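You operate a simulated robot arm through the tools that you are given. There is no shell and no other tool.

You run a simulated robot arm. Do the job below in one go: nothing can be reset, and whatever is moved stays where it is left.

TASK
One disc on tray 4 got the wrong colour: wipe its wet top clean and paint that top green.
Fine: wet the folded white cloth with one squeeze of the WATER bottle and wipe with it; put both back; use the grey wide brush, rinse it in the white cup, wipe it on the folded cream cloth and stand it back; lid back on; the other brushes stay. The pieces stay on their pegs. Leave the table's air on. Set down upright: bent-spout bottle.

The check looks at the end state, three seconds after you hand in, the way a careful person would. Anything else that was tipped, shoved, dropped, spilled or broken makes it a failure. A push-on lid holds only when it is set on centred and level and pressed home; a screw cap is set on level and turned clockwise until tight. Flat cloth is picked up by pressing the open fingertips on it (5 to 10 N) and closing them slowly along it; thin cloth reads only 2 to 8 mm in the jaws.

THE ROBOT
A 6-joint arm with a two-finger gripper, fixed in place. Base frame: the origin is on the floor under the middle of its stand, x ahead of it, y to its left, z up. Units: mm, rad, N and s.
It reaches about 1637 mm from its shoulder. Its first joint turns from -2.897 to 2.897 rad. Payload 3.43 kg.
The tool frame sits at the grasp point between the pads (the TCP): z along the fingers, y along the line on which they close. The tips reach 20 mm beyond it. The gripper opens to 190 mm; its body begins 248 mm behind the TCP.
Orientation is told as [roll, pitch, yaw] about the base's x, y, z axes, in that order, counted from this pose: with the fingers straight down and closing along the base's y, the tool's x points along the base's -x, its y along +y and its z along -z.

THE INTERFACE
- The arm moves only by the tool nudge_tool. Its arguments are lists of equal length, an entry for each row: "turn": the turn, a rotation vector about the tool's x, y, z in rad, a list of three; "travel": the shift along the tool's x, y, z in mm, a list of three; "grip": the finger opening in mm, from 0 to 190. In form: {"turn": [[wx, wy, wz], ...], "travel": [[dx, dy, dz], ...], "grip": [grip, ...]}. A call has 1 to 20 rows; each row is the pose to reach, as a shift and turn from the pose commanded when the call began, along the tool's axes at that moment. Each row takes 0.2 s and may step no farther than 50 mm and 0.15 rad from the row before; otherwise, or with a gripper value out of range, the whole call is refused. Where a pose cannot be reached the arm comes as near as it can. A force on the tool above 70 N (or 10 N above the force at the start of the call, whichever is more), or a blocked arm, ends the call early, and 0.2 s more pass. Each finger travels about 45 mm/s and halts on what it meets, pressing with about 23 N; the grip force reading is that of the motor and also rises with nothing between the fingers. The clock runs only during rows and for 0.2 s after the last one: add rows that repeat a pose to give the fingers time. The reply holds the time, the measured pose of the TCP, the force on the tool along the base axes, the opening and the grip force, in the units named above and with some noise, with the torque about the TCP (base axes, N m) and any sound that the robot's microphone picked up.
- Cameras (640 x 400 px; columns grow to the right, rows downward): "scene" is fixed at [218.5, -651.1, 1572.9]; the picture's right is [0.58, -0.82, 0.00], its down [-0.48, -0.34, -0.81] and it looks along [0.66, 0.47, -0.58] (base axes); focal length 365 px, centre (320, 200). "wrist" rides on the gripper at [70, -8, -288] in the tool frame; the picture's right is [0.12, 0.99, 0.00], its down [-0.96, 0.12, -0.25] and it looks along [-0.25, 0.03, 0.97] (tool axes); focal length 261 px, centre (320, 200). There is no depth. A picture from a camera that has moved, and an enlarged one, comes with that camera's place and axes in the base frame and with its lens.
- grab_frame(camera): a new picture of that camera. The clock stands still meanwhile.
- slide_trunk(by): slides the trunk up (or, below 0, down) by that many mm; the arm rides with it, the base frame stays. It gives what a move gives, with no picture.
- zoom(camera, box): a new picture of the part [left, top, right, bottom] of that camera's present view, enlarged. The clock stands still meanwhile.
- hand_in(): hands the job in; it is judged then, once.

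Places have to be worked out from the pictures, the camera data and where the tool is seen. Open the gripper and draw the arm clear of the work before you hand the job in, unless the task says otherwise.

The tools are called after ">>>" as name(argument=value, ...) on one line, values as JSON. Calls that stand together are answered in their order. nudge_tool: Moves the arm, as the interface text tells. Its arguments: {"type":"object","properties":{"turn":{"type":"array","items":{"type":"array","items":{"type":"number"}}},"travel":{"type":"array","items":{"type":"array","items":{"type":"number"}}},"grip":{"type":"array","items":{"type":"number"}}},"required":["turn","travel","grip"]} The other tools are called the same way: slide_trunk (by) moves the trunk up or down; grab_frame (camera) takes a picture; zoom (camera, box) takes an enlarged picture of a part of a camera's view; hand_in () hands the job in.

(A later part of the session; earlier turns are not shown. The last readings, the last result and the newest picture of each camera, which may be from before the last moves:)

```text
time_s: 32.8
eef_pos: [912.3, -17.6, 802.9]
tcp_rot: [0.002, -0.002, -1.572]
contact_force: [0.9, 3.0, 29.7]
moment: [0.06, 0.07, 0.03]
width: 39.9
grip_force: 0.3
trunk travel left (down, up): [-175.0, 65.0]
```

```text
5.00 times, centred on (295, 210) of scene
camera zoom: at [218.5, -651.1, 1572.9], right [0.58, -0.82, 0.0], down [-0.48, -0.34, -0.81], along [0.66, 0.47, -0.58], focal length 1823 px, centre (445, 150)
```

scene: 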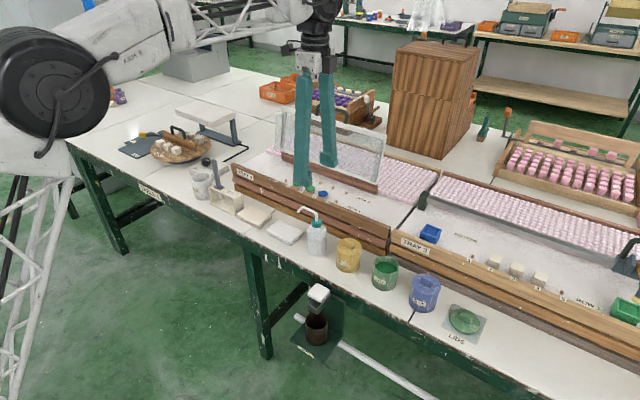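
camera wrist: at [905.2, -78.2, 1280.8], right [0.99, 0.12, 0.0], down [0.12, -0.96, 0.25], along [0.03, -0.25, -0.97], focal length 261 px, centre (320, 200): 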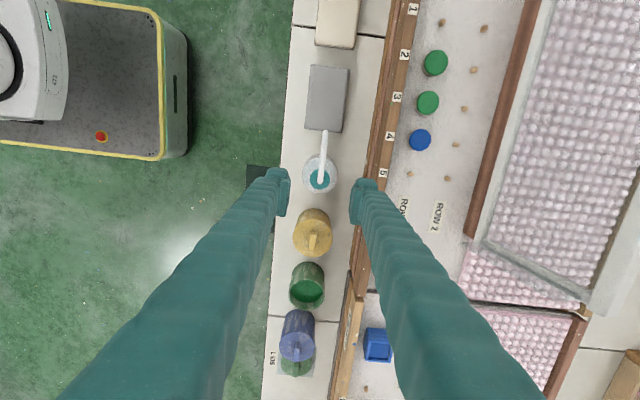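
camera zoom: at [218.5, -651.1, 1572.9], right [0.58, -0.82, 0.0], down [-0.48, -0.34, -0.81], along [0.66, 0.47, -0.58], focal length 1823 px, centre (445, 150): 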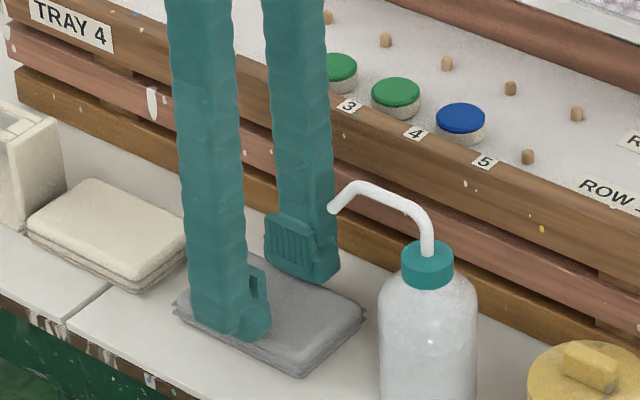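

Still 30 N; I back off 4 mm more and re-read.

>>> nudge_tool(turn=[[0, 0, 0], [0, 0, 0], [0, 0, 0]], travel=[[0, 0, -1.5], [0, 0, -3], [0, 0, -3]], grip=[40, 40, 40])

```text
time_s: 33.6
eef_pos: [911.5, -18.8, 804.7]
tcp_rot: [-0.003, -0.001, -1.569]
contact_force: [0.1, -0.2, -0.5]
moment: [-0.03, -0.01, -0.01]
width: 40.1
grip_force: 0.0
trunk travel left (down, up): [-175.0, 65.0]
```

Now free at 804.7. I lower by small increments to find 5–10 N.

>>> nudge_tool(turn=[[0, 0, 0], [0, 0, 0], [0, 0, 0]], travel=[[0, 0, 0.6], [0, 0, 1.2], [0, 0, 1.2]], grip=[40, 40, 40])

```text
time_s: 34.4
eef_pos: [911.8, -15.7, 805.1]
tcp_rot: [0.001, -0.001, -1.571]
contact_force: [-0.4, 0.6, 0.1]
moment: [0.02, 0.01, 0.02]
width: 39.9
grip_force: 0.1
trunk travel left (down, up): [-175.0, 65.0]
```

No contact yet; I go down another 1.2 mm in two steps.

>>> nudge_tool(turn=[[0, 0, 0], [0, 0, 0], [0, 0, 0]], travel=[[0, 0, 0.6], [0, 0, 1.2], [0, 0, 1.2]], grip=[40, 40, 40])

```text
time_s: 35.2
eef_pos: [911.8, -18.5, 803.8]
tcp_rot: [0.0, 0.002, -1.569]
contact_force: [2.0, 0.9, 3.5]
moment: [0.0, -0.02, 0.0]
width: 40.2
grip_force: 0.1
trunk travel left (down, up): [-175.0, 65.0]
```

3.5 N now. A further 0.4 mm should bring it to about 7 N; then I close the fingers slowly along the cloth.

>>> nudge_tool(turn=[[0, 0, 0], [0, 0, 0]], travel=[[0, 0, 0.4], [0, 0, 0.4]], grip=[40, 40])

```text
time_s: 35.8
eef_pos: [911.3, -18.2, 803.4]
tcp_rot: [0.002, 0.001, -1.569]
contact_force: [4.6, 2.5, 11.2]
moment: [0.02, -0.06, -0.01]
width: 39.9
grip_force: 0.0
trunk travel left (down, up): [-175.0, 65.0]
```

11 N: I ease up 0.2 mm and begin closing slowly, 1.5 mm per row.

>>> nudge_tool(turn=[[0, 0, 0], [0, 0, 0], [0, 0, 0], [0, 0, 0], [0, 0, 0], [0, 0, 0], [0, 0, 0]], travel=[[0, 0, -0.2], [0, 0, -0.2], [0, 0, -0.2], [0, 0, -0.2], [0, 0, -0.2], [0, 0, -0.2], [0, 0, -0.2]], grip=[39, 37.5, 36, 34.5, 33, 31.5, 30])

>>> zoom(camera="scene", box=[240, 170, 350, 250])

>>> zoom(camera="wrist", box=[240, 110, 400, 230])

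```text
time_s: 37.4
eef_pos: [910.9, -18.2, 804.0]
tcp_rot: [0.001, 0.0, -1.57]
contact_force: [-1.9, -0.7, 7.2]
moment: [-0.04, 0.07, -0.03]
width: 30.8
grip_force: 0.8
trunk travel left (down, up): [-175.0, 65.0]
```

```text
5.00 times, centred on (295, 210) of scene
camera zoom: at [218.5, -651.1, 1572.9], right [0.58, -0.82, 0.0], down [-0.48, -0.34, -0.81], along [0.66, 0.47, -0.58], focal length 1823 px, centre (445, 150)
```

zoom: 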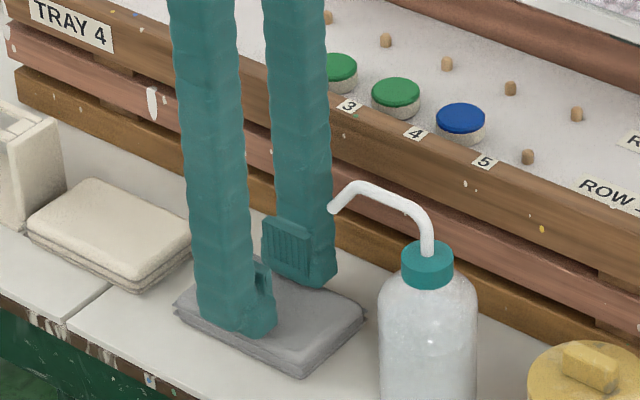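

```text
3.33 times, centred on (320, 170) of wrist
camera zoom: at [903.5, 51.6, 1091.7], right [0.99, 0.12, 0.0], down [0.12, -0.96, 0.25], along [0.03, -0.25, -0.97], focal length 869 px, centre (320, 300)
```

zoom: 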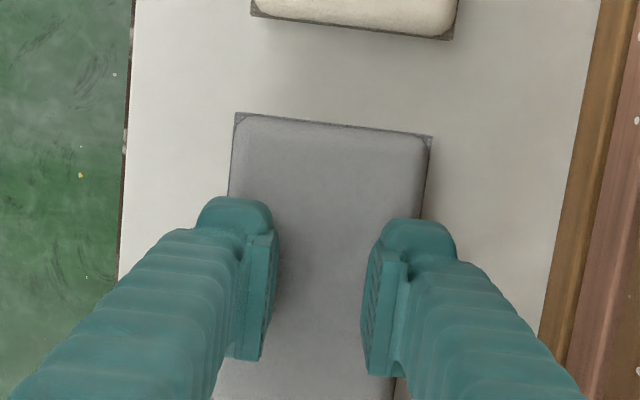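

Force is 7 N and the fingers are sliding inward; I keep closing slowly until the jaws meet the cloth.

>>> nudge_tool(turn=[[0, 0, 0], [0, 0, 0], [0, 0, 0], [0, 0, 0], [0, 0, 0], [0, 0, 0], [0, 0, 0], [0, 0, 0], [0, 0, 0], [0, 0, 0]], travel=[[0, 0, 0], [0, 0, 0], [0, 0, 0], [0, 0, 0], [0, 0, 0], [0, 0, 0], [0, 0, 0], [0, 0, 0], [0, 0, 0], [0, 0, 0]], grip=[28.5, 27, 25.5, 24, 22.5, 21, 19.5, 18, 16.5, 15])

>>> zoom(camera="wrist", box=[240, 110, 400, 230])

```text
time_s: 39.6
eef_pos: [912.6, -18.9, 804.1]
tcp_rot: [0.0, 0.0, -1.571]
contact_force: [0.3, -0.6, 6.6]
moment: [0.01, 0.02, 0.03]
width: 14.8
grip_force: 0.0
trunk travel left (down, up): [-175.0, 65.0]
```

```text
3.33 times, centred on (320, 170) of wrist
camera zoom: at [903.5, 52.0, 1091.7], right [0.99, 0.12, 0.0], down [0.12, -0.96, 0.25], along [0.03, -0.25, -0.97], focal length 869 px, centre (320, 300)
```

zoom: 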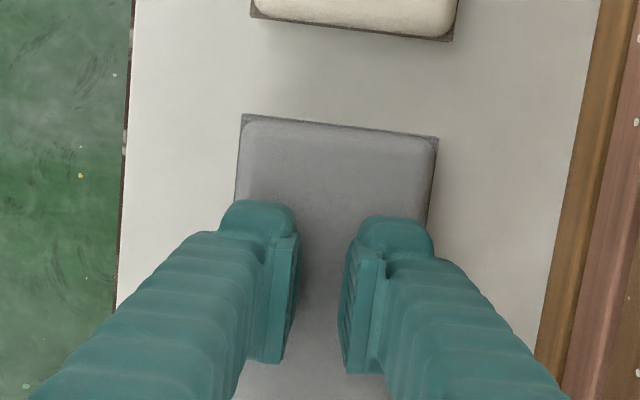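

Still closing at 14.8 mm with 6.6 N down. I continue slowly to the pinch.

>>> nudge_tool(turn=[[0, 0, 0], [0, 0, 0], [0, 0, 0], [0, 0, 0], [0, 0, 0], [0, 0, 0], [0, 0, 0], [0, 0, 0], [0, 0, 0], [0, 0, 0], [0, 0, 0], [0, 0, 0]], travel=[[0, 0, 0], [0, 0, 0], [0, 0, 0], [0, 0, 0], [0, 0, 0], [0, 0, 0], [0, 0, 0], [0, 0, 0], [0, 0, 0], [0, 0, 0], [0, 0, 0], [0, 0, 0]], grip=[13.5, 12, 10.5, 9, 7.5, 6, 4.5, 3, 1.5, 0, 0, 0])

>>> zoom(camera="wrist", box=[240, 110, 400, 230])

>>> zoom(camera="scene", box=[240, 170, 350, 250])

```text
time_s: 42.2
eef_pos: [912.1, -17.5, 803.8]
tcp_rot: [0.0, 0.0, -1.571]
contact_force: [-0.5, 0.0, 3.1]
moment: [-0.01, 0.01, 0.01]
width: 6.0
grip_force: 23.3
trunk travel left (down, up): [-175.0, 65.0]
```

```text
3.33 times, centred on (320, 170) of wrist
camera zoom: at [903.6, 51.9, 1091.5], right [0.99, 0.12, 0.0], down [0.12, -0.96, 0.25], along [0.03, -0.25, -0.97], focal length 869 px, centre (320, 300)
```

zoom: 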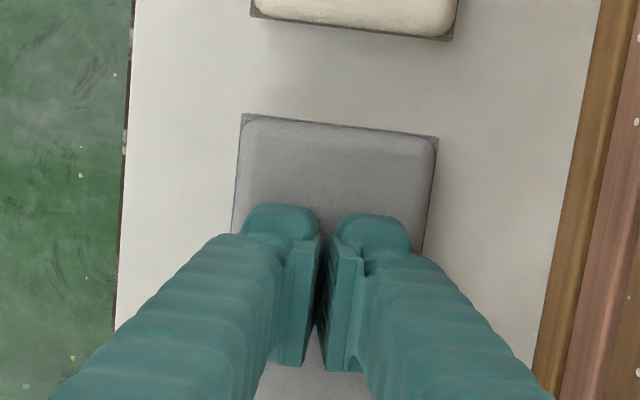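

```text
5.00 times, centred on (295, 210) of scene
camera zoom: at [218.5, -651.1, 1572.9], right [0.58, -0.82, 0.0], down [-0.48, -0.34, -0.81], along [0.66, 0.47, -0.58], focal length 1823 px, centre (445, 150)
```

zoom: 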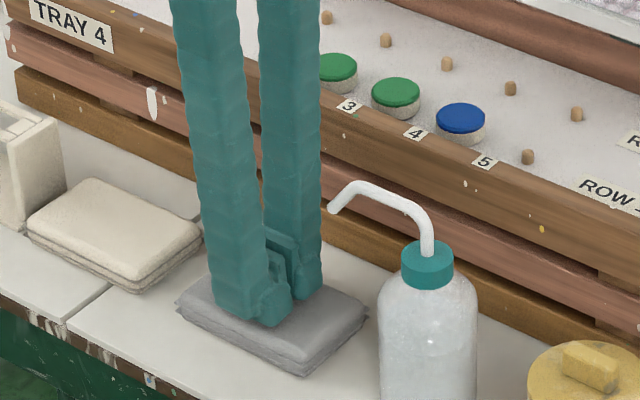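

The jaws read 6.0 mm at 23 N: the cloth is pinched. I lift 25 mm slowly while drifting +y to keep its edge off the spout.

>>> nudge_tool(turn=[[0, 0, 0], [0, 0, 0], [0, 0, 0], [0, 0, 0], [0, 0, 0], [0, 0, 0], [0, 0, 0], [0, 0, 0]], travel=[[0, 0, -4], [0, 0, -9], [2, 0, -15], [6, 0, -22], [12, 0, -30], [20, 0, -38], [28, 0, -44], [28, 0, -44]], grip=[0, 0, 0, 0, 0, 0, 0, 0])

>>> zoom(camera="wrist", box=[240, 110, 400, 230])

>>> zoom(camera="scene", box=[230, 170, 350, 260])

```text
time_s: 44.0
eef_pos: [910.6, 10.2, 847.3]
tcp_rot: [0.0, -0.001, -1.571]
contact_force: [0.1, -0.7, -0.2]
moment: [0.0, 0.0, 0.0]
width: 0.1
grip_force: 23.1
trunk travel left (down, up): [-175.0, 65.0]
```

```text
3.33 times, centred on (320, 170) of wrist
camera zoom: at [903.0, 80.9, 1135.1], right [0.99, 0.12, 0.0], down [0.12, -0.96, 0.25], along [0.03, -0.25, -0.97], focal length 869 px, centre (320, 300)
```

zoom: 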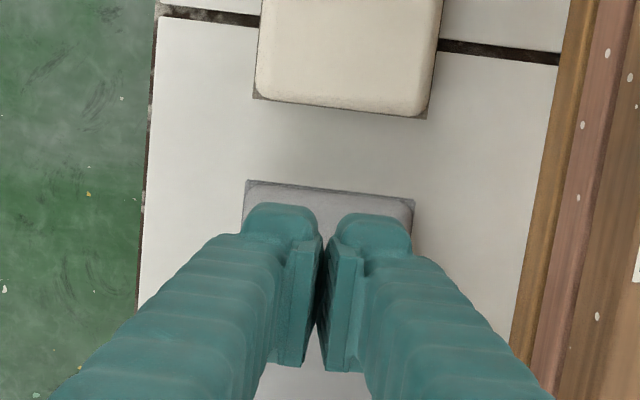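

```text
4.44 times, centred on (290, 215) of scene
camera zoom: at [218.5, -651.1, 1572.9], right [0.58, -0.82, 0.0], down [-0.48, -0.34, -0.81], along [0.66, 0.47, -0.58], focal length 1620 px, centre (453, 133)
```

zoom: 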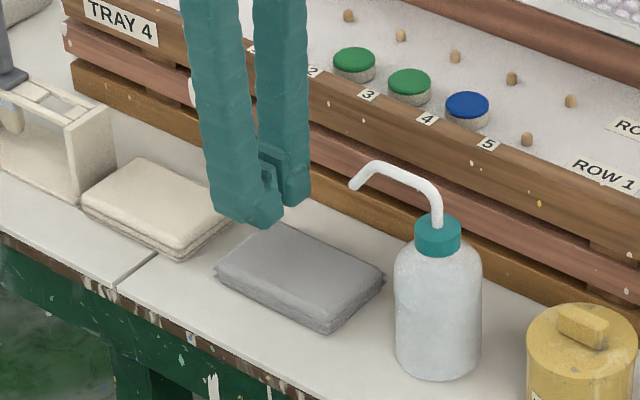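

The cloth slipped out on lifting (jaws now 0.1 mm) and lies where it was. I go back over its centre, open to 50 mm, and will press firmer (8–10 N held throughout) before lifting more slowly.

>>> nudge_tool(turn=[[0, 0, 0], [0, 0, 0], [0, 0, 0], [0, 0, 0], [0, 0, 0], [0, 0, 0], [0, 0, 0]], travel=[[-10, 0.5, 0], [-20, 1, 0], [-29, 1.5, 0], [-29, 1.5, 12], [-29, 1.5, 24], [-29, 1.5, 36], [-29, 1.5, 40]], grip=[15, 30, 45, 50, 50, 50, 50])

```text
time_s: 45.6
eef_pos: [912.6, -18.5, 806.3]
tcp_rot: [-0.001, -0.001, -1.571]
contact_force: [0.0, 0.0, 0.1]
moment: [-0.01, -0.02, 0.01]
width: 50.0
grip_force: 0.0
trunk travel left (down, up): [-175.0, 65.0]
```

Free at 806. I creep down in 0.5 mm steps.

>>> nudge_tool(turn=[[0, 0, 0], [0, 0, 0], [0, 0, 0], [0, 0, 0], [0, 0, 0]], travel=[[0, 0, 0.6], [0, 0, 1.2], [0, 0, 1.8], [0, 0, 2.2], [0, 0, 2.2]], grip=[50, 50, 50, 50, 50])

```text
time_s: 46.8
eef_pos: [913.3, -18.7, 805.9]
tcp_rot: [0.0, -0.001, -1.571]
contact_force: [-0.2, -0.9, -0.5]
moment: [0.02, 0.02, -0.04]
width: 50.2
grip_force: 0.1
trunk travel left (down, up): [-175.0, 65.0]
```

No contact yet; another 0.8 mm.

>>> nudge_tool(turn=[[0, 0, 0], [0, 0, 0], [0, 0, 0]], travel=[[0, 0, 0.4], [0, 0, 0.8], [0, 0, 0.8]], grip=[50, 50, 50])

>>> zoom(camera="wrist", box=[240, 110, 400, 230])

```text
time_s: 47.6
eef_pos: [913.9, -18.7, 804.9]
tcp_rot: [0.0, 0.001, -1.572]
contact_force: [0.0, 0.2, -0.3]
moment: [0.01, 0.01, -0.01]
width: 50.0
grip_force: 0.0
trunk travel left (down, up): [-175.0, 65.0]
```

```text
3.33 times, centred on (320, 170) of wrist
camera zoom: at [905.1, 51.6, 1092.5], right [0.99, 0.12, 0.0], down [0.12, -0.96, 0.25], along [0.03, -0.25, -0.97], focal length 869 px, centre (320, 300)
```

zoom: 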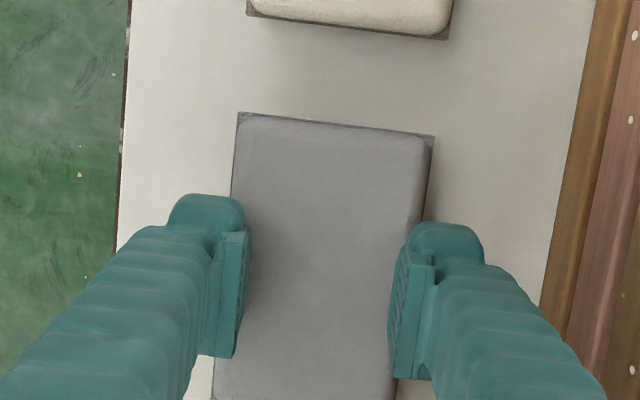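

Fingers are centred. I reduce the opening to 44 mm and keep creeping down to 8–10 N.

>>> nudge_tool(turn=[[0, 0, 0], [0, 0, 0], [0, 0, 0]], travel=[[0, 0, 0.3], [0, 0, 0.6], [0, 0, 0.6]], grip=[47, 44, 44])

```text
time_s: 48.4
eef_pos: [913.3, -19.5, 804.0]
tcp_rot: [0.0, 0.0, -1.57]
contact_force: [0.0, -0.9, 0.1]
moment: [-0.03, -0.01, 0.01]
width: 44.2
grip_force: 0.1
trunk travel left (down, up): [-175.0, 65.0]
```

Still free; 0.6 mm more.

>>> nudge_tool(turn=[[0, 0, 0], [0, 0, 0], [0, 0, 0]], travel=[[0, 0, 0.3], [0, 0, 0.6], [0, 0, 0.6]], grip=[44, 44, 44])

```text
time_s: 49.2
eef_pos: [912.6, -19.6, 803.7]
tcp_rot: [-0.001, 0.0, -1.571]
contact_force: [1.2, -0.6, 1.0]
moment: [-0.02, -0.01, -0.01]
width: 44.0
grip_force: 0.0
trunk travel left (down, up): [-175.0, 65.0]
```

Contact just begins (1 N). I add 0.6 mm more for a firmer press.

>>> nudge_tool(turn=[[0, 0, 0], [0, 0, 0], [0, 0, 0]], travel=[[0, 0, 0.3], [0, 0, 0.6], [0, 0, 0.6]], grip=[44, 44, 44])

```text
time_s: 50.0
eef_pos: [912.7, -18.9, 803.6]
tcp_rot: [-0.001, 0.001, -1.569]
contact_force: [0.1, 1.3, 6.8]
moment: [0.05, 0.03, 0.0]
width: 44.1
grip_force: 0.0
trunk travel left (down, up): [-175.0, 65.0]
```

6.8 N. I add 0.2 mm (≈9 N) and close slowly, adding a little press as the fingers gather the cloth.

>>> nudge_tool(turn=[[0, 0, 0], [0, 0, 0], [0, 0, 0], [0, 0, 0], [0, 0, 0], [0, 0, 0], [0, 0, 0], [0, 0, 0], [0, 0, 0], [0, 0, 0], [0, 0, 0], [0, 0, 0], [0, 0, 0], [0, 0, 0]], travel=[[0, 0, 0.2], [0, 0, 0.2], [0, 0, 0.2], [0, 0, 0.2], [0, 0, 0.2], [0, 0, 0.2], [0, 0, 0.2], [0, 0, 0.2], [0, 0, 0.2], [0, 0, 0.2], [0, 0, 0.2], [0, 0, 0.2], [0, 0, 0.2], [0, 0, 0.2]], grip=[43, 41.5, 40, 38.5, 37, 35.5, 34, 32.5, 31, 29.5, 28, 26.5, 25, 23.5])

```text
time_s: 53.0
eef_pos: [913.1, -19.0, 802.8]
tcp_rot: [-0.001, 0.0, -1.571]
contact_force: [-1.6, -0.9, 11.8]
moment: [0.0, 0.04, 0.01]
width: 21.9
grip_force: 0.0
trunk travel left (down, up): [-175.0, 65.0]
```

11.8 N, slightly firm; I ease 0.2 mm and keep closing slowly to about 9 mm.

>>> nudge_tool(turn=[[0, 0, 0], [0, 0, 0], [0, 0, 0], [0, 0, 0], [0, 0, 0], [0, 0, 0], [0, 0, 0], [0, 0, 0], [0, 0, 0], [0, 0, 0]], travel=[[0, 0, -0.2], [0, 0, -0.2], [0, 0, -0.2], [0, 0, -0.2], [0, 0, -0.2], [0, 0, -0.2], [0, 0, -0.2], [0, 0, -0.2], [0, 0, -0.2], [0, 0, -0.2]], grip=[21, 20, 19, 18, 17, 15.8, 14.5, 13, 11.5, 10])

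>>> zoom(camera="wrist", box=[270, 150, 370, 230])

```text
time_s: 55.2
eef_pos: [913.1, -18.5, 803.3]
tcp_rot: [-0.003, 0.0, -1.572]
contact_force: [-0.7, -0.5, 12.6]
moment: [-0.01, -0.01, -0.01]
width: 10.8
grip_force: 1.2
trunk travel left (down, up): [-175.0, 65.0]
```

```text
5.00 times, centred on (320, 190) of wrist
camera zoom: at [904.5, 51.3, 1091.4], right [0.99, 0.12, 0.0], down [0.12, -0.96, 0.25], along [0.03, -0.25, -0.97], focal length 1303 px, centre (320, 250)
```

zoom: 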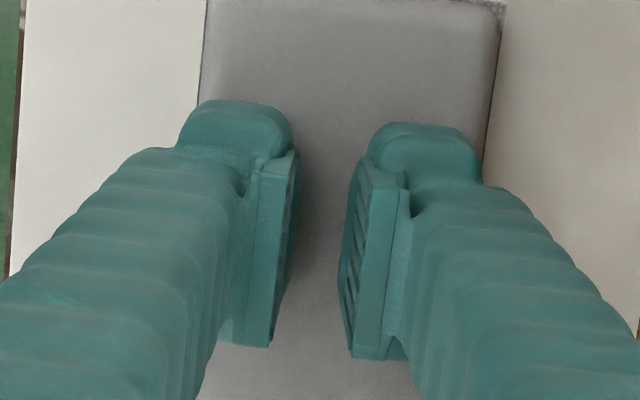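

12.6 N, 10.8 mm. I ease 0.15 mm and finish the pinch slowly.

>>> nudge_tool(turn=[[0, 0, 0], [0, 0, 0], [0, 0, 0], [0, 0, 0], [0, 0, 0], [0, 0, 0], [0, 0, 0], [0, 0, 0], [0, 0, 0], [0, 0, 0]], travel=[[0, 0, -0.15], [0, 0, -0.15], [0, 0, -0.15], [0, 0, -0.15], [0, 0, -0.15], [0, 0, -0.15], [0, 0, -0.15], [0, 0, -0.15], [0, 0, -0.15], [0, 0, -0.15]], grip=[9, 8, 7, 6, 5, 4, 3, 2, 0, 0])

```text
time_s: 57.4
eef_pos: [911.9, -19.5, 804.6]
tcp_rot: [-0.001, 0.002, -1.57]
contact_force: [-2.0, 0.6, 18.4]
moment: [-0.03, 0.02, 0.01]
width: 6.2
grip_force: 22.9
trunk travel left (down, up): [-175.0, 65.0]
```

Pinched at 6.2 mm with 23 N. I lift only 6 mm very slowly and read the jaws.

>>> nudge_tool(turn=[[0, 0, 0], [0, 0, 0], [0, 0, 0], [0, 0, 0], [0, 0, 0], [0, 0, 0], [0, 0, 0], [0, 0, 0]], travel=[[0, 0, -0.7], [0, 0, -1.4], [0, 0, -2.1], [0, 0, -2.8], [0, 0, -3.6], [0, 0, -4.4], [0, 0, -5.2], [0, 0, -6]], grip=[0, 0, 0, 0, 0, 0, 0, 0])

>>> zoom(camera="scene", box=[240, 170, 350, 250])

```text
time_s: 59.2
eef_pos: [911.9, -19.1, 808.2]
tcp_rot: [-0.001, 0.001, -1.571]
contact_force: [-0.9, 0.0, -0.9]
moment: [-0.01, -0.01, 0.0]
width: 0.0
grip_force: 22.8
trunk travel left (down, up): [-175.0, 65.0]
```

```text
5.00 times, centred on (295, 210) of scene
camera zoom: at [218.5, -651.1, 1572.9], right [0.58, -0.82, 0.0], down [-0.48, -0.34, -0.81], along [0.66, 0.47, -0.58], focal length 1823 px, centre (445, 150)
```

zoom: 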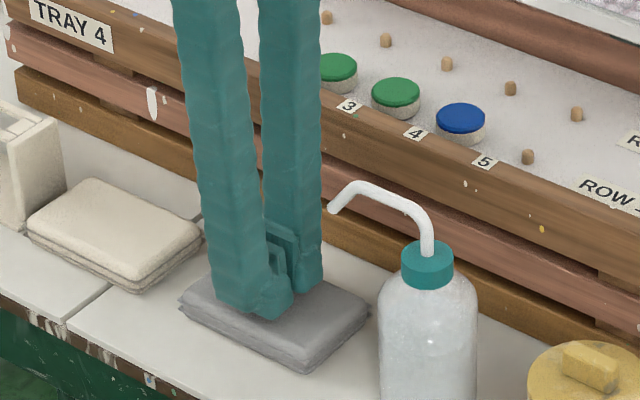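

The cloth slipped out again. I raise the fingers and look closely at the cloth's shape and state before choosing another grasp.

>>> nudge_tool(turn=[[0, 0, 0], [0, 0, 0], [0, 0, 0], [0, 0, 0], [0, 0, 0]], travel=[[5, 0, -10], [15, 0, -25], [30, 0, -45], [45, 0, -65], [60, 0, -85]], grip=[10, 30, 50, 60, 70])

>>> zoom(camera="scene", box=[255, 205, 315, 250])

>>> zoom(camera="wrist", box=[270, 150, 370, 250])

>>> zoom(camera="scene", box=[230, 185, 290, 230])

```text
time_s: 60.4
eef_pos: [913.8, 41.2, 893.1]
tcp_rot: [0.0, 0.001, -1.572]
contact_force: [0.9, -0.1, -1.0]
moment: [0.05, 0.03, 0.02]
width: 70.1
grip_force: 0.1
trunk travel left (down, up): [-175.0, 65.0]
```

```text
8.89 times, centred on (285, 228) of scene
camera zoom: at [218.5, -651.1, 1572.9], right [0.58, -0.82, 0.0], down [-0.48, -0.34, -0.81], along [0.66, 0.47, -0.58], focal length 3241 px, centre (631, -44)
```

zoom: 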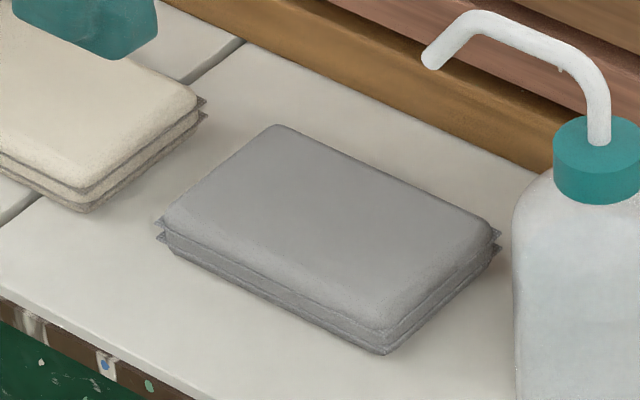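

```text
4.00 times, centred on (320, 200) of wrist
camera zoom: at [905.7, 111.8, 1180.7], right [0.99, 0.12, 0.0], down [0.12, -0.96, 0.25], along [0.03, -0.25, -0.97], focal length 1043 px, centre (320, 200)
```

zoom: 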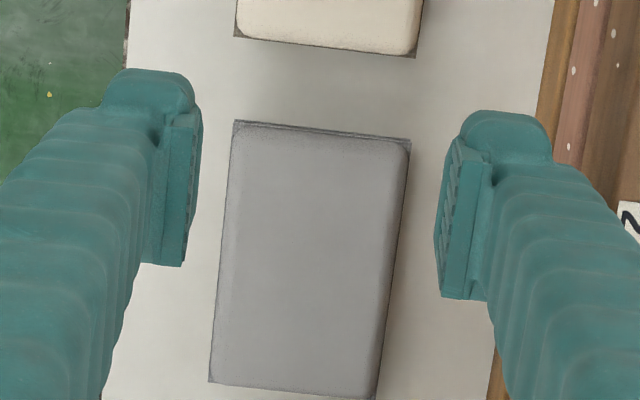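

```text
8.89 times, centred on (260, 208) of scene
camera zoom: at [218.5, -651.1, 1572.9], right [0.58, -0.82, 0.0], down [-0.48, -0.34, -0.81], along [0.66, 0.47, -0.58], focal length 3241 px, centre (853, 133)
```

zoom: 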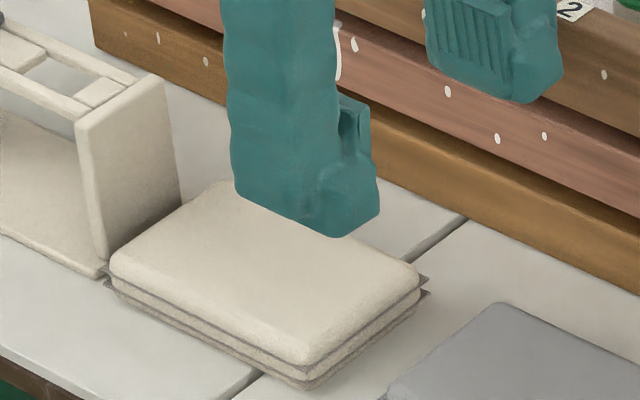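

The cloth is a solid-looking pad about 110×70×14 mm, now centred near (916, −19), square to the axes. Pinching its top slips, so I'll try holding it by its two long sides: fingers 82 mm apart across x, at y≈+14 (so its free end will later stay off the neighbouring disc).

>>> nudge_tool(turn=[[0, 0, 0], [0, 0, 0], [0, 0, 0], [0, 0, 0], [0, 0, 0], [0, 0, 0], [0, 0, 0], [0, 0, 0]], travel=[[-14, 1.2, 0], [-27.8, 2.3, 0], [-27.8, 2.3, 25], [-27.8, 2.3, 50], [-27.8, 2.3, 70], [-27.8, 2.3, 82], [-27.8, 2.3, 87], [-27.8, 2.3, 87]], grip=[82, 82, 82, 82, 82, 82, 82, 82])

>>> zoom(camera="wrist", box=[250, 130, 390, 250])

>>> zoom(camera="scene", box=[240, 175, 330, 245])

```text
time_s: 62.2
eef_pos: [916.6, 13.4, 806.7]
tcp_rot: [0.0, 0.001, -1.571]
contact_force: [0.1, -0.6, 0.2]
moment: [-0.01, 0.01, -0.01]
width: 81.9
grip_force: 0.0
trunk travel left (down, up): [-175.0, 65.0]
```

```text
3.33 times, centred on (320, 190) of wrist
camera zoom: at [908.4, 82.9, 1094.5], right [0.99, 0.12, 0.0], down [0.12, -0.96, 0.25], along [0.03, -0.25, -0.97], focal length 869 px, centre (320, 233)
```

zoom: 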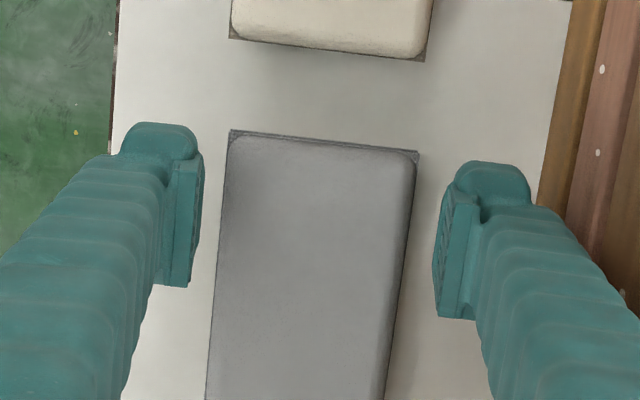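

```text
5.71 times, centred on (285, 210) of scene
camera zoom: at [218.5, -651.1, 1572.9], right [0.58, -0.82, 0.0], down [-0.48, -0.34, -0.81], along [0.66, 0.47, -0.58], focal length 2083 px, centre (520, 143)
```

zoom: 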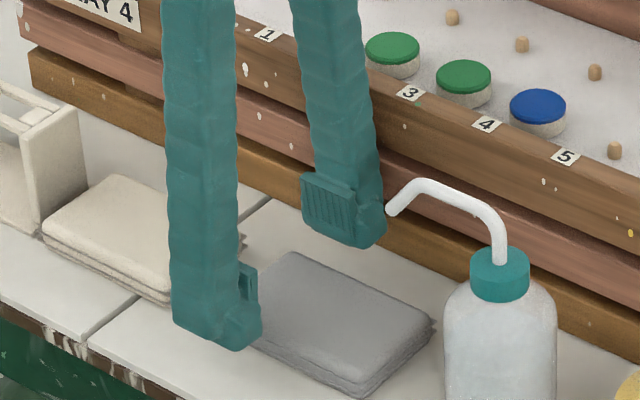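

Fingers straddle the pad evenly. I lower toward the table in small steps, watching for contact.

>>> nudge_tool(turn=[[0, 0, 0], [0, 0, 0], [0, 0, 0], [0, 0, 0], [0, 0, 0], [0, 0, 0]], travel=[[0, -0.5, 3], [0, -0.5, 6], [0, -0.5, 8], [0, -0.5, 9], [0, -0.5, 10], [0, -0.5, 10]], grip=[82, 82, 82, 82, 82, 82])

```text
time_s: 63.6
eef_pos: [913.8, 13.6, 796.5]
tcp_rot: [0.001, -0.002, -1.573]
contact_force: [-0.5, -0.2, 1.2]
moment: [0.02, 0.04, -0.01]
width: 82.1
grip_force: 0.0
trunk travel left (down, up): [-175.0, 65.0]
```

No table contact at 796.5; I go down up to 3 mm more in 1 mm steps.

>>> nudge_tool(turn=[[0, 0, 0], [0, 0, 0], [0, 0, 0]], travel=[[0, 0, 0.7], [0, 0, 1.4], [0, 0, 1.4]], grip=[82, 82, 82])

>>> zoom(camera="scene", box=[240, 175, 330, 245])

>>> zoom(camera="wrist", box=[250, 130, 390, 250])

```text
time_s: 64.4
eef_pos: [916.2, 13.4, 796.1]
tcp_rot: [0.0, -0.001, -1.57]
contact_force: [-0.1, -1.2, -0.1]
moment: [-0.02, 0.02, -0.02]
width: 82.0
grip_force: 0.0
trunk travel left (down, up): [-175.0, 65.0]
```

```text
5.71 times, centred on (285, 210) of scene
camera zoom: at [218.5, -651.1, 1572.9], right [0.58, -0.82, 0.0], down [-0.48, -0.34, -0.81], along [0.66, 0.47, -0.58], focal length 2083 px, centre (520, 143)
```

zoom: 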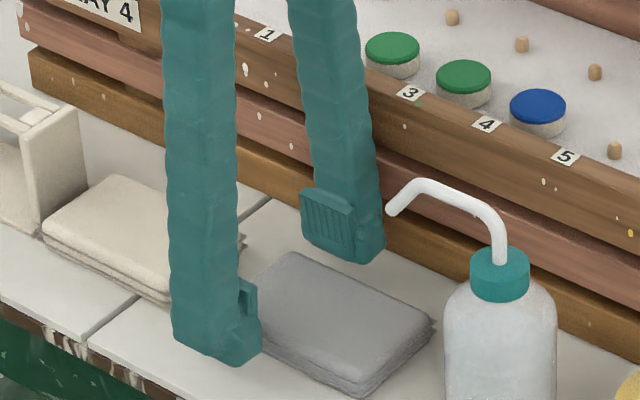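

```text
3.33 times, centred on (320, 190) of wrist
camera zoom: at [907.0, 83.0, 1083.5], right [0.99, 0.12, 0.0], down [0.12, -0.96, 0.25], along [0.03, -0.25, -0.97], focal length 869 px, centre (320, 233)
```

zoom: 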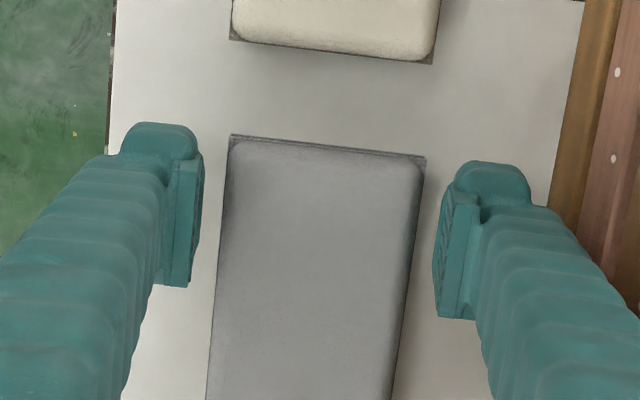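

Still no table contact at 795.5. I lower 2 mm more, stepwise.

>>> nudge_tool(turn=[[0, 0, 0], [0, 0, 0], [0, 0, 0], [0, 0, 0]], travel=[[0, 0.5, 0.7], [0, 0.5, 1.4], [0, 0.5, 2], [0, 0.5, 2]], grip=[82, 82, 82, 82])

```text
time_s: 65.4
eef_pos: [915.5, 12.8, 792.9]
tcp_rot: [0.002, 0.0, -1.57]
contact_force: [1.1, 0.3, 0.5]
moment: [-0.01, -0.02, 0.0]
width: 82.3
grip_force: 0.1
trunk travel left (down, up): [-175.0, 65.0]
```

Free at 792.9. Two more millimetres down, in steps.

>>> nudge_tool(turn=[[0, 0, 0], [0, 0, 0], [0, 0, 0], [0, 0, 0]], travel=[[0, 0, 0.7], [0, 0, 1.4], [0, 0, 2], [0, 0, 2]], grip=[82, 82, 82, 82])

```text
time_s: 66.4
eef_pos: [915.0, 12.0, 792.7]
tcp_rot: [0.001, 0.001, -1.571]
contact_force: [0.0, 0.6, -0.6]
moment: [0.01, 0.02, -0.04]
width: 82.2
grip_force: 0.0
trunk travel left (down, up): [-175.0, 65.0]
```

At ≈791.5 the pads overlap the pad's sides by ~12 mm without touching the table. I close slowly onto the sides.

>>> nudge_tool(turn=[[0, 0, 0], [0, 0, 0], [0, 0, 0], [0, 0, 0], [0, 0, 0], [0, 0, 0], [0, 0, 0], [0, 0, 0]], travel=[[0, 0, 0], [0, 0, 0], [0, 0, 0], [0, 0, 0], [0, 0, 0], [0, 0, 0], [0, 0, 0], [0, 0, 0]], grip=[80, 78, 76, 74, 72, 70.5, 69, 68])

>>> zoom(camera="wrist", box=[250, 130, 390, 250])

```text
time_s: 68.2
eef_pos: [916.1, 13.5, 792.2]
tcp_rot: [0.0, 0.001, -1.572]
contact_force: [1.0, 0.2, 5.0]
moment: [-0.03, 0.0, -0.03]
width: 67.5
grip_force: 0.1
trunk travel left (down, up): [-175.0, 65.0]
```

```text
3.33 times, centred on (320, 190) of wrist
camera zoom: at [907.7, 82.9, 1079.9], right [0.99, 0.12, 0.0], down [0.12, -0.96, 0.25], along [0.03, -0.25, -0.97], focal length 869 px, centre (320, 233)
```

zoom: 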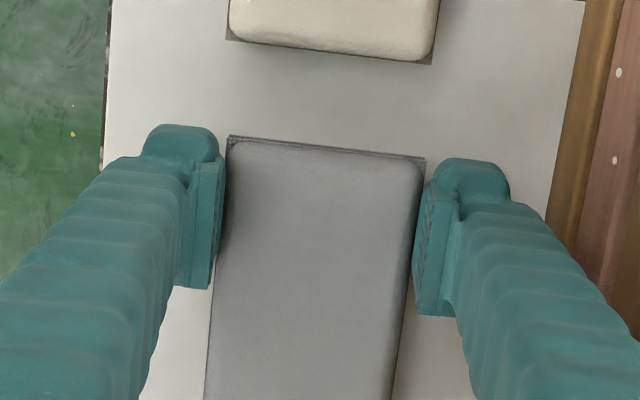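

5 N of upward push appears at 67.5 mm with no side force yet — tips are touching the cloth's edge layers. I continue closing slowly to see if the sides take load.

>>> nudge_tool(turn=[[0, 0, 0], [0, 0, 0], [0, 0, 0], [0, 0, 0], [0, 0, 0]], travel=[[0, 0, 0], [0, 0, 0], [0, 0, 0], [0, 0, 0], [0, 0, 0]], grip=[67, 66, 65, 64, 63])

>>> zoom(camera="scene", box=[240, 175, 330, 245])

```text
time_s: 69.6
eef_pos: [918.1, 11.9, 800.3]
tcp_rot: [0.011, -0.001, -1.568]
contact_force: [-8.7, 0.4, 37.3]
moment: [0.02, 1.73, -0.11]
width: 68.1
grip_force: 4.9
trunk travel left (down, up): [-175.0, 65.0]
stopped in row 5: the force on the tool passed its limit at 75 N (the readings are from after the stop); the commanded pose is now the measured one
```

```text
5.71 times, centred on (285, 210) of scene
camera zoom: at [218.5, -651.1, 1572.9], right [0.58, -0.82, 0.0], down [-0.48, -0.34, -0.81], along [0.66, 0.47, -0.58], focal length 2083 px, centre (520, 143)
```

zoom: 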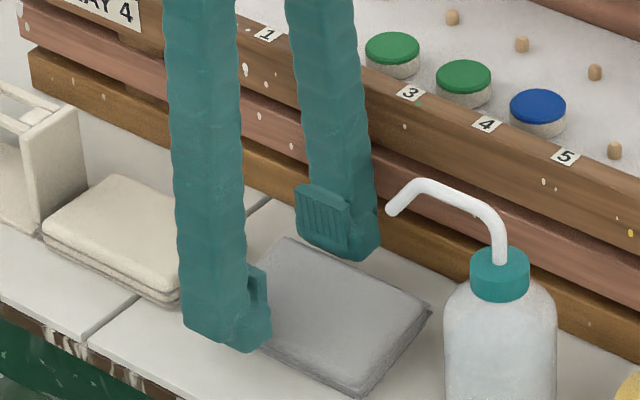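

The fingers rode up over the edges (force limit hit), so the side grip is wrong. I rise straight up to unload and inspect the cloth.

>>> nudge_tool(turn=[[0, 0, 0], [0, 0, 0], [0, 0, 0], [0, 0, 0]], travel=[[0, 0, -5], [0, 0, -15], [0, 0, -30], [0, 0, -50]], grip=[72, 76, 80, 80])

>>> zoom(camera="wrist", box=[250, 130, 390, 270])

>>> zoom(camera="scene", box=[250, 195, 330, 250])

```text
time_s: 70.6
eef_pos: [917.7, 12.2, 845.1]
tcp_rot: [0.008, 0.001, -1.571]
contact_force: [-0.7, -0.2, -0.2]
moment: [0.01, 0.05, 0.0]
width: 79.8
grip_force: 0.1
trunk travel left (down, up): [-175.0, 65.0]
```

```text
2.86 times, centred on (320, 200) of wrist
camera zoom: at [907.6, 81.6, 1133.0], right [0.99, 0.12, 0.01], down [0.11, -0.96, 0.25], along [0.04, -0.25, -0.97], focal length 745 px, centre (320, 200)
```

zoom: 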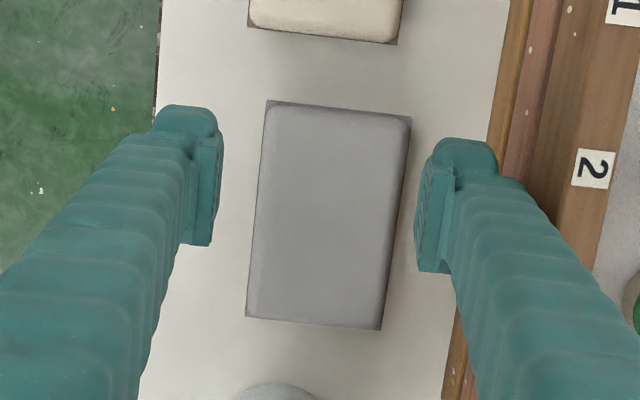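

```text
7.27 times, centred on (290, 222) of scene
camera zoom: at [218.5, -651.1, 1572.9], right [0.58, -0.82, 0.0], down [-0.48, -0.34, -0.81], along [0.66, 0.47, -0.58], focal length 2652 px, centre (538, 36)
```

zoom: 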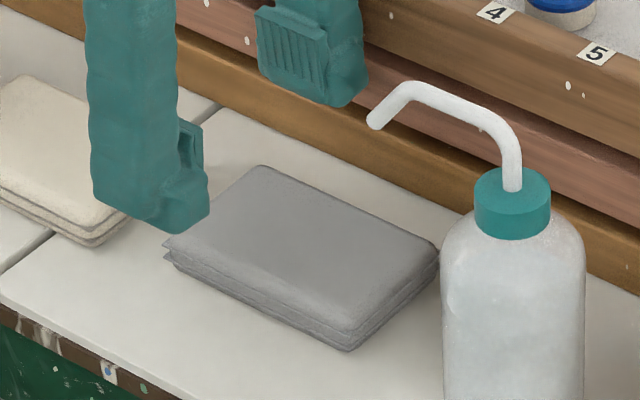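

The cloth was shoved about 9 mm in +x (now centred near (925, −19)), which I'll undo when putting it back. I re-level the tool, then turn the gripper back to close along y so I can watch the pinch, following the press-and-close advice with tighter force control.

>>> nudge_tool(turn=[[0, -0.004, 0], [0, -0.008, 0], [0, -0.008, 0]], travel=[[0, 0, -15], [0, 0, -35], [0, 0, -35]], grip=[70, 50, 44])

>>> nudge_tool(turn=[[0, 0, -0.143], [0, 0, -0.286], [0, 0, -0.429], [0, 0, -0.572], [0, 0, -0.715], [0, 0, -0.858], [0, 0, -1.001], [0, 0, -1.144], [0, 0, -1.287], [0, 0, -1.43], [0, 0, -1.5708], [0, 0, -1.5708]], travel=[[0, 0, 0], [0, 1, 0], [0, 2, 0], [0, 3, 0], [0, 4, 0], [0, 5, 0], [0, 6, 0], [0, 7, 0], [0, 8, 0], [0, 9, 0], [0, 10, 0], [0, 10, 0]], grip=[44, 44, 44, 44, 44, 44, 44, 44, 44, 44, 44, 44])

>>> grab_frame(camera="wrist")

>>> zoom(camera="scene", box=[230, 165, 340, 245])

```text
time_s: 71.4
eef_pos: [918.2, 10.7, 881.6]
tcp_rot: [0.007, -0.007, -1.57]
contact_force: [0.1, 0.0, -1.3]
moment: [0.03, -0.02, -0.03]
width: 44.0
grip_force: 0.0
trunk travel left (down, up): [-175.0, 65.0]
```

```text
time_s: 74.0
eef_pos: [926.5, 11.9, 881.9]
tcp_rot: [-0.01, -0.006, 0.002]
contact_force: [-0.1, 1.6, 1.1]
moment: [-0.01, 0.02, 0.0]
width: 44.1
grip_force: 0.0
trunk travel left (down, up): [-175.0, 65.0]
```

```text
taken
camera wrist: at [855.3, 5.3, 1169.3], right [-0.12, 0.99, -0.01], down [0.96, 0.12, 0.25], along [0.25, 0.02, -0.97], focal length 261 px, centre (320, 200)
```

wrist: 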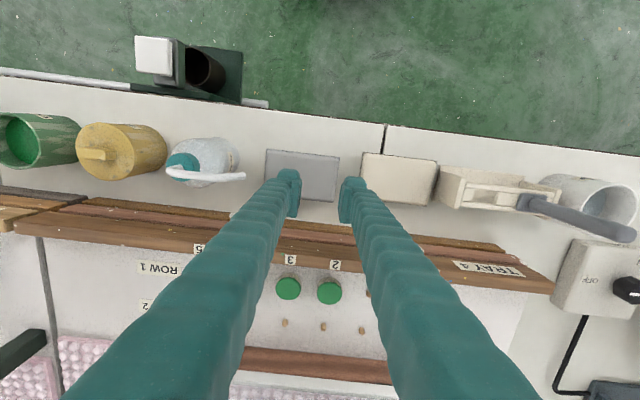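

```text
5.00 times, centred on (285, 205) of scene
camera zoom: at [218.5, -651.1, 1572.9], right [0.58, -0.82, 0.0], down [-0.48, -0.34, -0.81], along [0.66, 0.47, -0.58], focal length 1823 px, centre (495, 175)
```

zoom: 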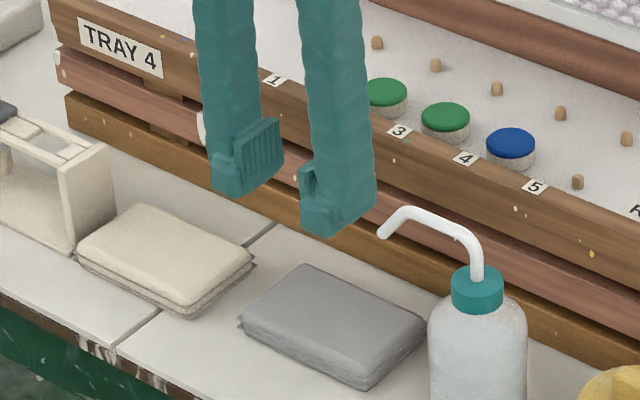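

The correction shows a small remaining tilt (roll −0.010, pitch −0.006). I fix that now and move to (925.5, −4) down to 12 mm above contact.

>>> nudge_tool(turn=[[-0.009, 0.006, 0], [-0.009, 0.006, 0], [-0.009, 0.006, 0], [-0.009, 0.006, 0], [-0.009, 0.006, 0], [-0.009, 0.006, 0]], travel=[[0, -8, 0], [0, -16, 0], [0, -16, 20], [0, -16, 40], [0, -16, 58], [0, -16, 62]], grip=[44, 44, 44, 44, 44, 44])

>>> zoom(camera="wrist", box=[240, 110, 400, 230])

>>> zoom(camera="scene", box=[250, 185, 330, 245])

```text
time_s: 75.4
eef_pos: [927.6, -4.7, 818.6]
tcp_rot: [0.001, -0.001, 0.0]
contact_force: [-0.4, 0.1, -0.7]
moment: [0.01, 0.01, -0.02]
width: 43.9
grip_force: 0.1
trunk travel left (down, up): [-175.0, 65.0]
```

```text
3.33 times, centred on (320, 170) of wrist
camera zoom: at [857.5, -13.0, 1106.8], right [-0.12, 0.99, 0.0], down [0.96, 0.12, 0.25], along [0.25, 0.03, -0.97], focal length 869 px, centre (320, 300)
```

zoom: 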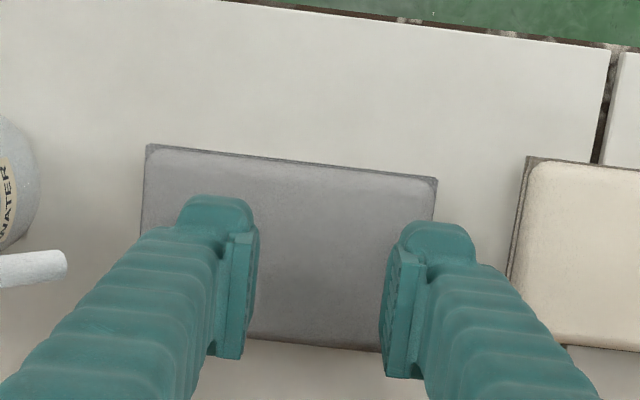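

```text
6.67 times, centred on (290, 215) of scene
camera zoom: at [218.5, -651.1, 1572.9], right [0.58, -0.82, 0.0], down [-0.48, -0.34, -0.81], along [0.66, 0.47, -0.58], focal length 2431 px, centre (520, 100)
```

zoom: 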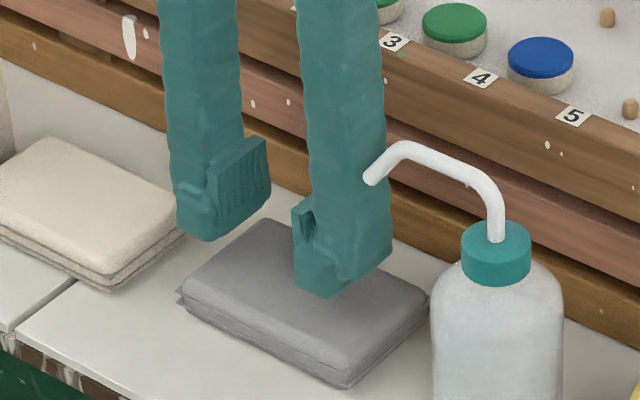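

Tool is level. I descend 13.5 mm then will creep to the 5–10 N press.

>>> nudge_tool(turn=[[0, 0, 0], [0, 0, 0], [0, 0, 0], [0, 0, 0], [0, 0, 0]], travel=[[0, 0, 5], [0, 0, 9], [0, 0, 12], [0, 0, 13.5], [0, 0, 13.5]], grip=[44, 44, 44, 44, 44])

```text
time_s: 76.6
eef_pos: [926.8, -2.8, 805.8]
tcp_rot: [0.002, -0.002, 0.001]
contact_force: [0.5, -0.5, -0.1]
moment: [-0.01, 0.01, -0.02]
width: 44.2
grip_force: 0.1
trunk travel left (down, up): [-175.0, 65.0]
```

Not touching yet; creeping down 1.5 mm.

>>> nudge_tool(turn=[[0, 0, 0], [0, 0, 0], [0, 0, 0], [0, 0, 0]], travel=[[0, 0, 0.5], [0, 0, 1], [0, 0, 1.5], [0, 0, 1.5]], grip=[44, 44, 44, 44])

```text
time_s: 77.6
eef_pos: [927.4, -2.3, 804.1]
tcp_rot: [0.001, 0.0, -0.001]
contact_force: [-0.3, -0.1, -0.4]
moment: [0.04, -0.01, 0.01]
width: 44.0
grip_force: 0.0
trunk travel left (down, up): [-175.0, 65.0]
```

Still free at ~804; another millimetre.

>>> nudge_tool(turn=[[0, 0, 0], [0, 0, 0], [0, 0, 0]], travel=[[0, 0, 0.5], [0, 0, 1], [0, 0, 1]], grip=[44, 44, 44])

```text
time_s: 78.4
eef_pos: [927.9, -4.9, 803.6]
tcp_rot: [0.004, -0.002, 0.0]
contact_force: [-0.6, -0.1, -0.2]
moment: [0.0, 0.01, 0.01]
width: 43.8
grip_force: 0.0
trunk travel left (down, up): [-175.0, 65.0]
```

Another 0.8 mm.

>>> nudge_tool(turn=[[0, 0, 0], [0, 0, 0], [0, 0, 0]], travel=[[0, 0, 0.4], [0, 0, 0.8], [0, 0, 0.8]], grip=[44, 44, 44])

```text
time_s: 79.2
eef_pos: [928.2, -3.1, 803.4]
tcp_rot: [0.002, -0.003, 0.001]
contact_force: [-2.8, -0.2, 5.8]
moment: [-0.05, 0.05, -0.05]
width: 43.9
grip_force: 0.1
trunk travel left (down, up): [-175.0, 65.0]
```

5.8 N. I start closing very slowly (1 mm per row) and check the force often.

>>> nudge_tool(turn=[[0, 0, 0], [0, 0, 0], [0, 0, 0], [0, 0, 0], [0, 0, 0], [0, 0, 0], [0, 0, 0], [0, 0, 0], [0, 0, 0], [0, 0, 0]], travel=[[0, 0, 0.1], [0, 0, 0.1], [0, 0, 0.1], [0, 0, 0.1], [0, 0, 0.1], [0, 0, 0.1], [0, 0, 0.1], [0, 0, 0.1], [0, 0, 0.1], [0, 0, 0.1]], grip=[43, 42, 41, 40, 39, 38, 37, 36, 35, 34])

>>> zoom(camera="scene", box=[250, 185, 330, 245])

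```text
time_s: 81.4
eef_pos: [928.6, -4.5, 801.9]
tcp_rot: [0.003, -0.002, 0.0]
contact_force: [0.0, -1.5, 12.1]
moment: [-0.09, -0.04, 0.0]
width: 33.4
grip_force: 0.0
trunk travel left (down, up): [-175.0, 65.0]
```

```text
6.67 times, centred on (290, 215) of scene
camera zoom: at [218.5, -651.1, 1572.9], right [0.58, -0.82, 0.0], down [-0.48, -0.34, -0.81], along [0.66, 0.47, -0.58], focal length 2431 px, centre (520, 100)
```

zoom: 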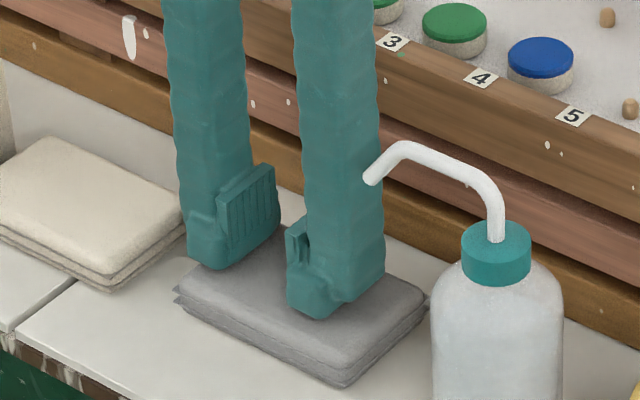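

12 N; ease up 0.4 mm and keep closing.

>>> nudge_tool(turn=[[0, 0, 0], [0, 0, 0], [0, 0, 0], [0, 0, 0], [0, 0, 0], [0, 0, 0], [0, 0, 0], [0, 0, 0]], travel=[[0, 0, -0.4], [0, 0, -0.4], [0, 0, -0.4], [0, 0, -0.4], [0, 0, -0.4], [0, 0, -0.4], [0, 0, -0.4], [0, 0, -0.4]], grip=[33, 32, 31, 30, 29, 28, 27, 26])

```text
time_s: 83.2
eef_pos: [927.0, -3.4, 802.9]
tcp_rot: [0.002, -0.001, 0.003]
contact_force: [-0.3, 0.0, 7.6]
moment: [-0.02, -0.01, 0.02]
width: 24.7
grip_force: 0.0
trunk travel left (down, up): [-175.0, 65.0]
```

7.6 N, good. Continue closing 1 mm per row.

>>> nudge_tool(turn=[[0, 0, 0], [0, 0, 0], [0, 0, 0], [0, 0, 0], [0, 0, 0], [0, 0, 0], [0, 0, 0], [0, 0, 0]], travel=[[0, 0, 0], [0, 0, 0], [0, 0, 0], [0, 0, 0], [0, 0, 0], [0, 0, 0], [0, 0, 0], [0, 0, 0]], grip=[24, 23, 22, 21, 20, 19, 18, 17])

```text
time_s: 85.0
eef_pos: [928.2, -3.8, 802.3]
tcp_rot: [0.002, -0.001, -0.001]
contact_force: [-0.7, -0.2, 6.9]
moment: [-0.01, 0.01, 0.0]
width: 14.9
grip_force: 0.0
trunk travel left (down, up): [-175.0, 65.0]
```

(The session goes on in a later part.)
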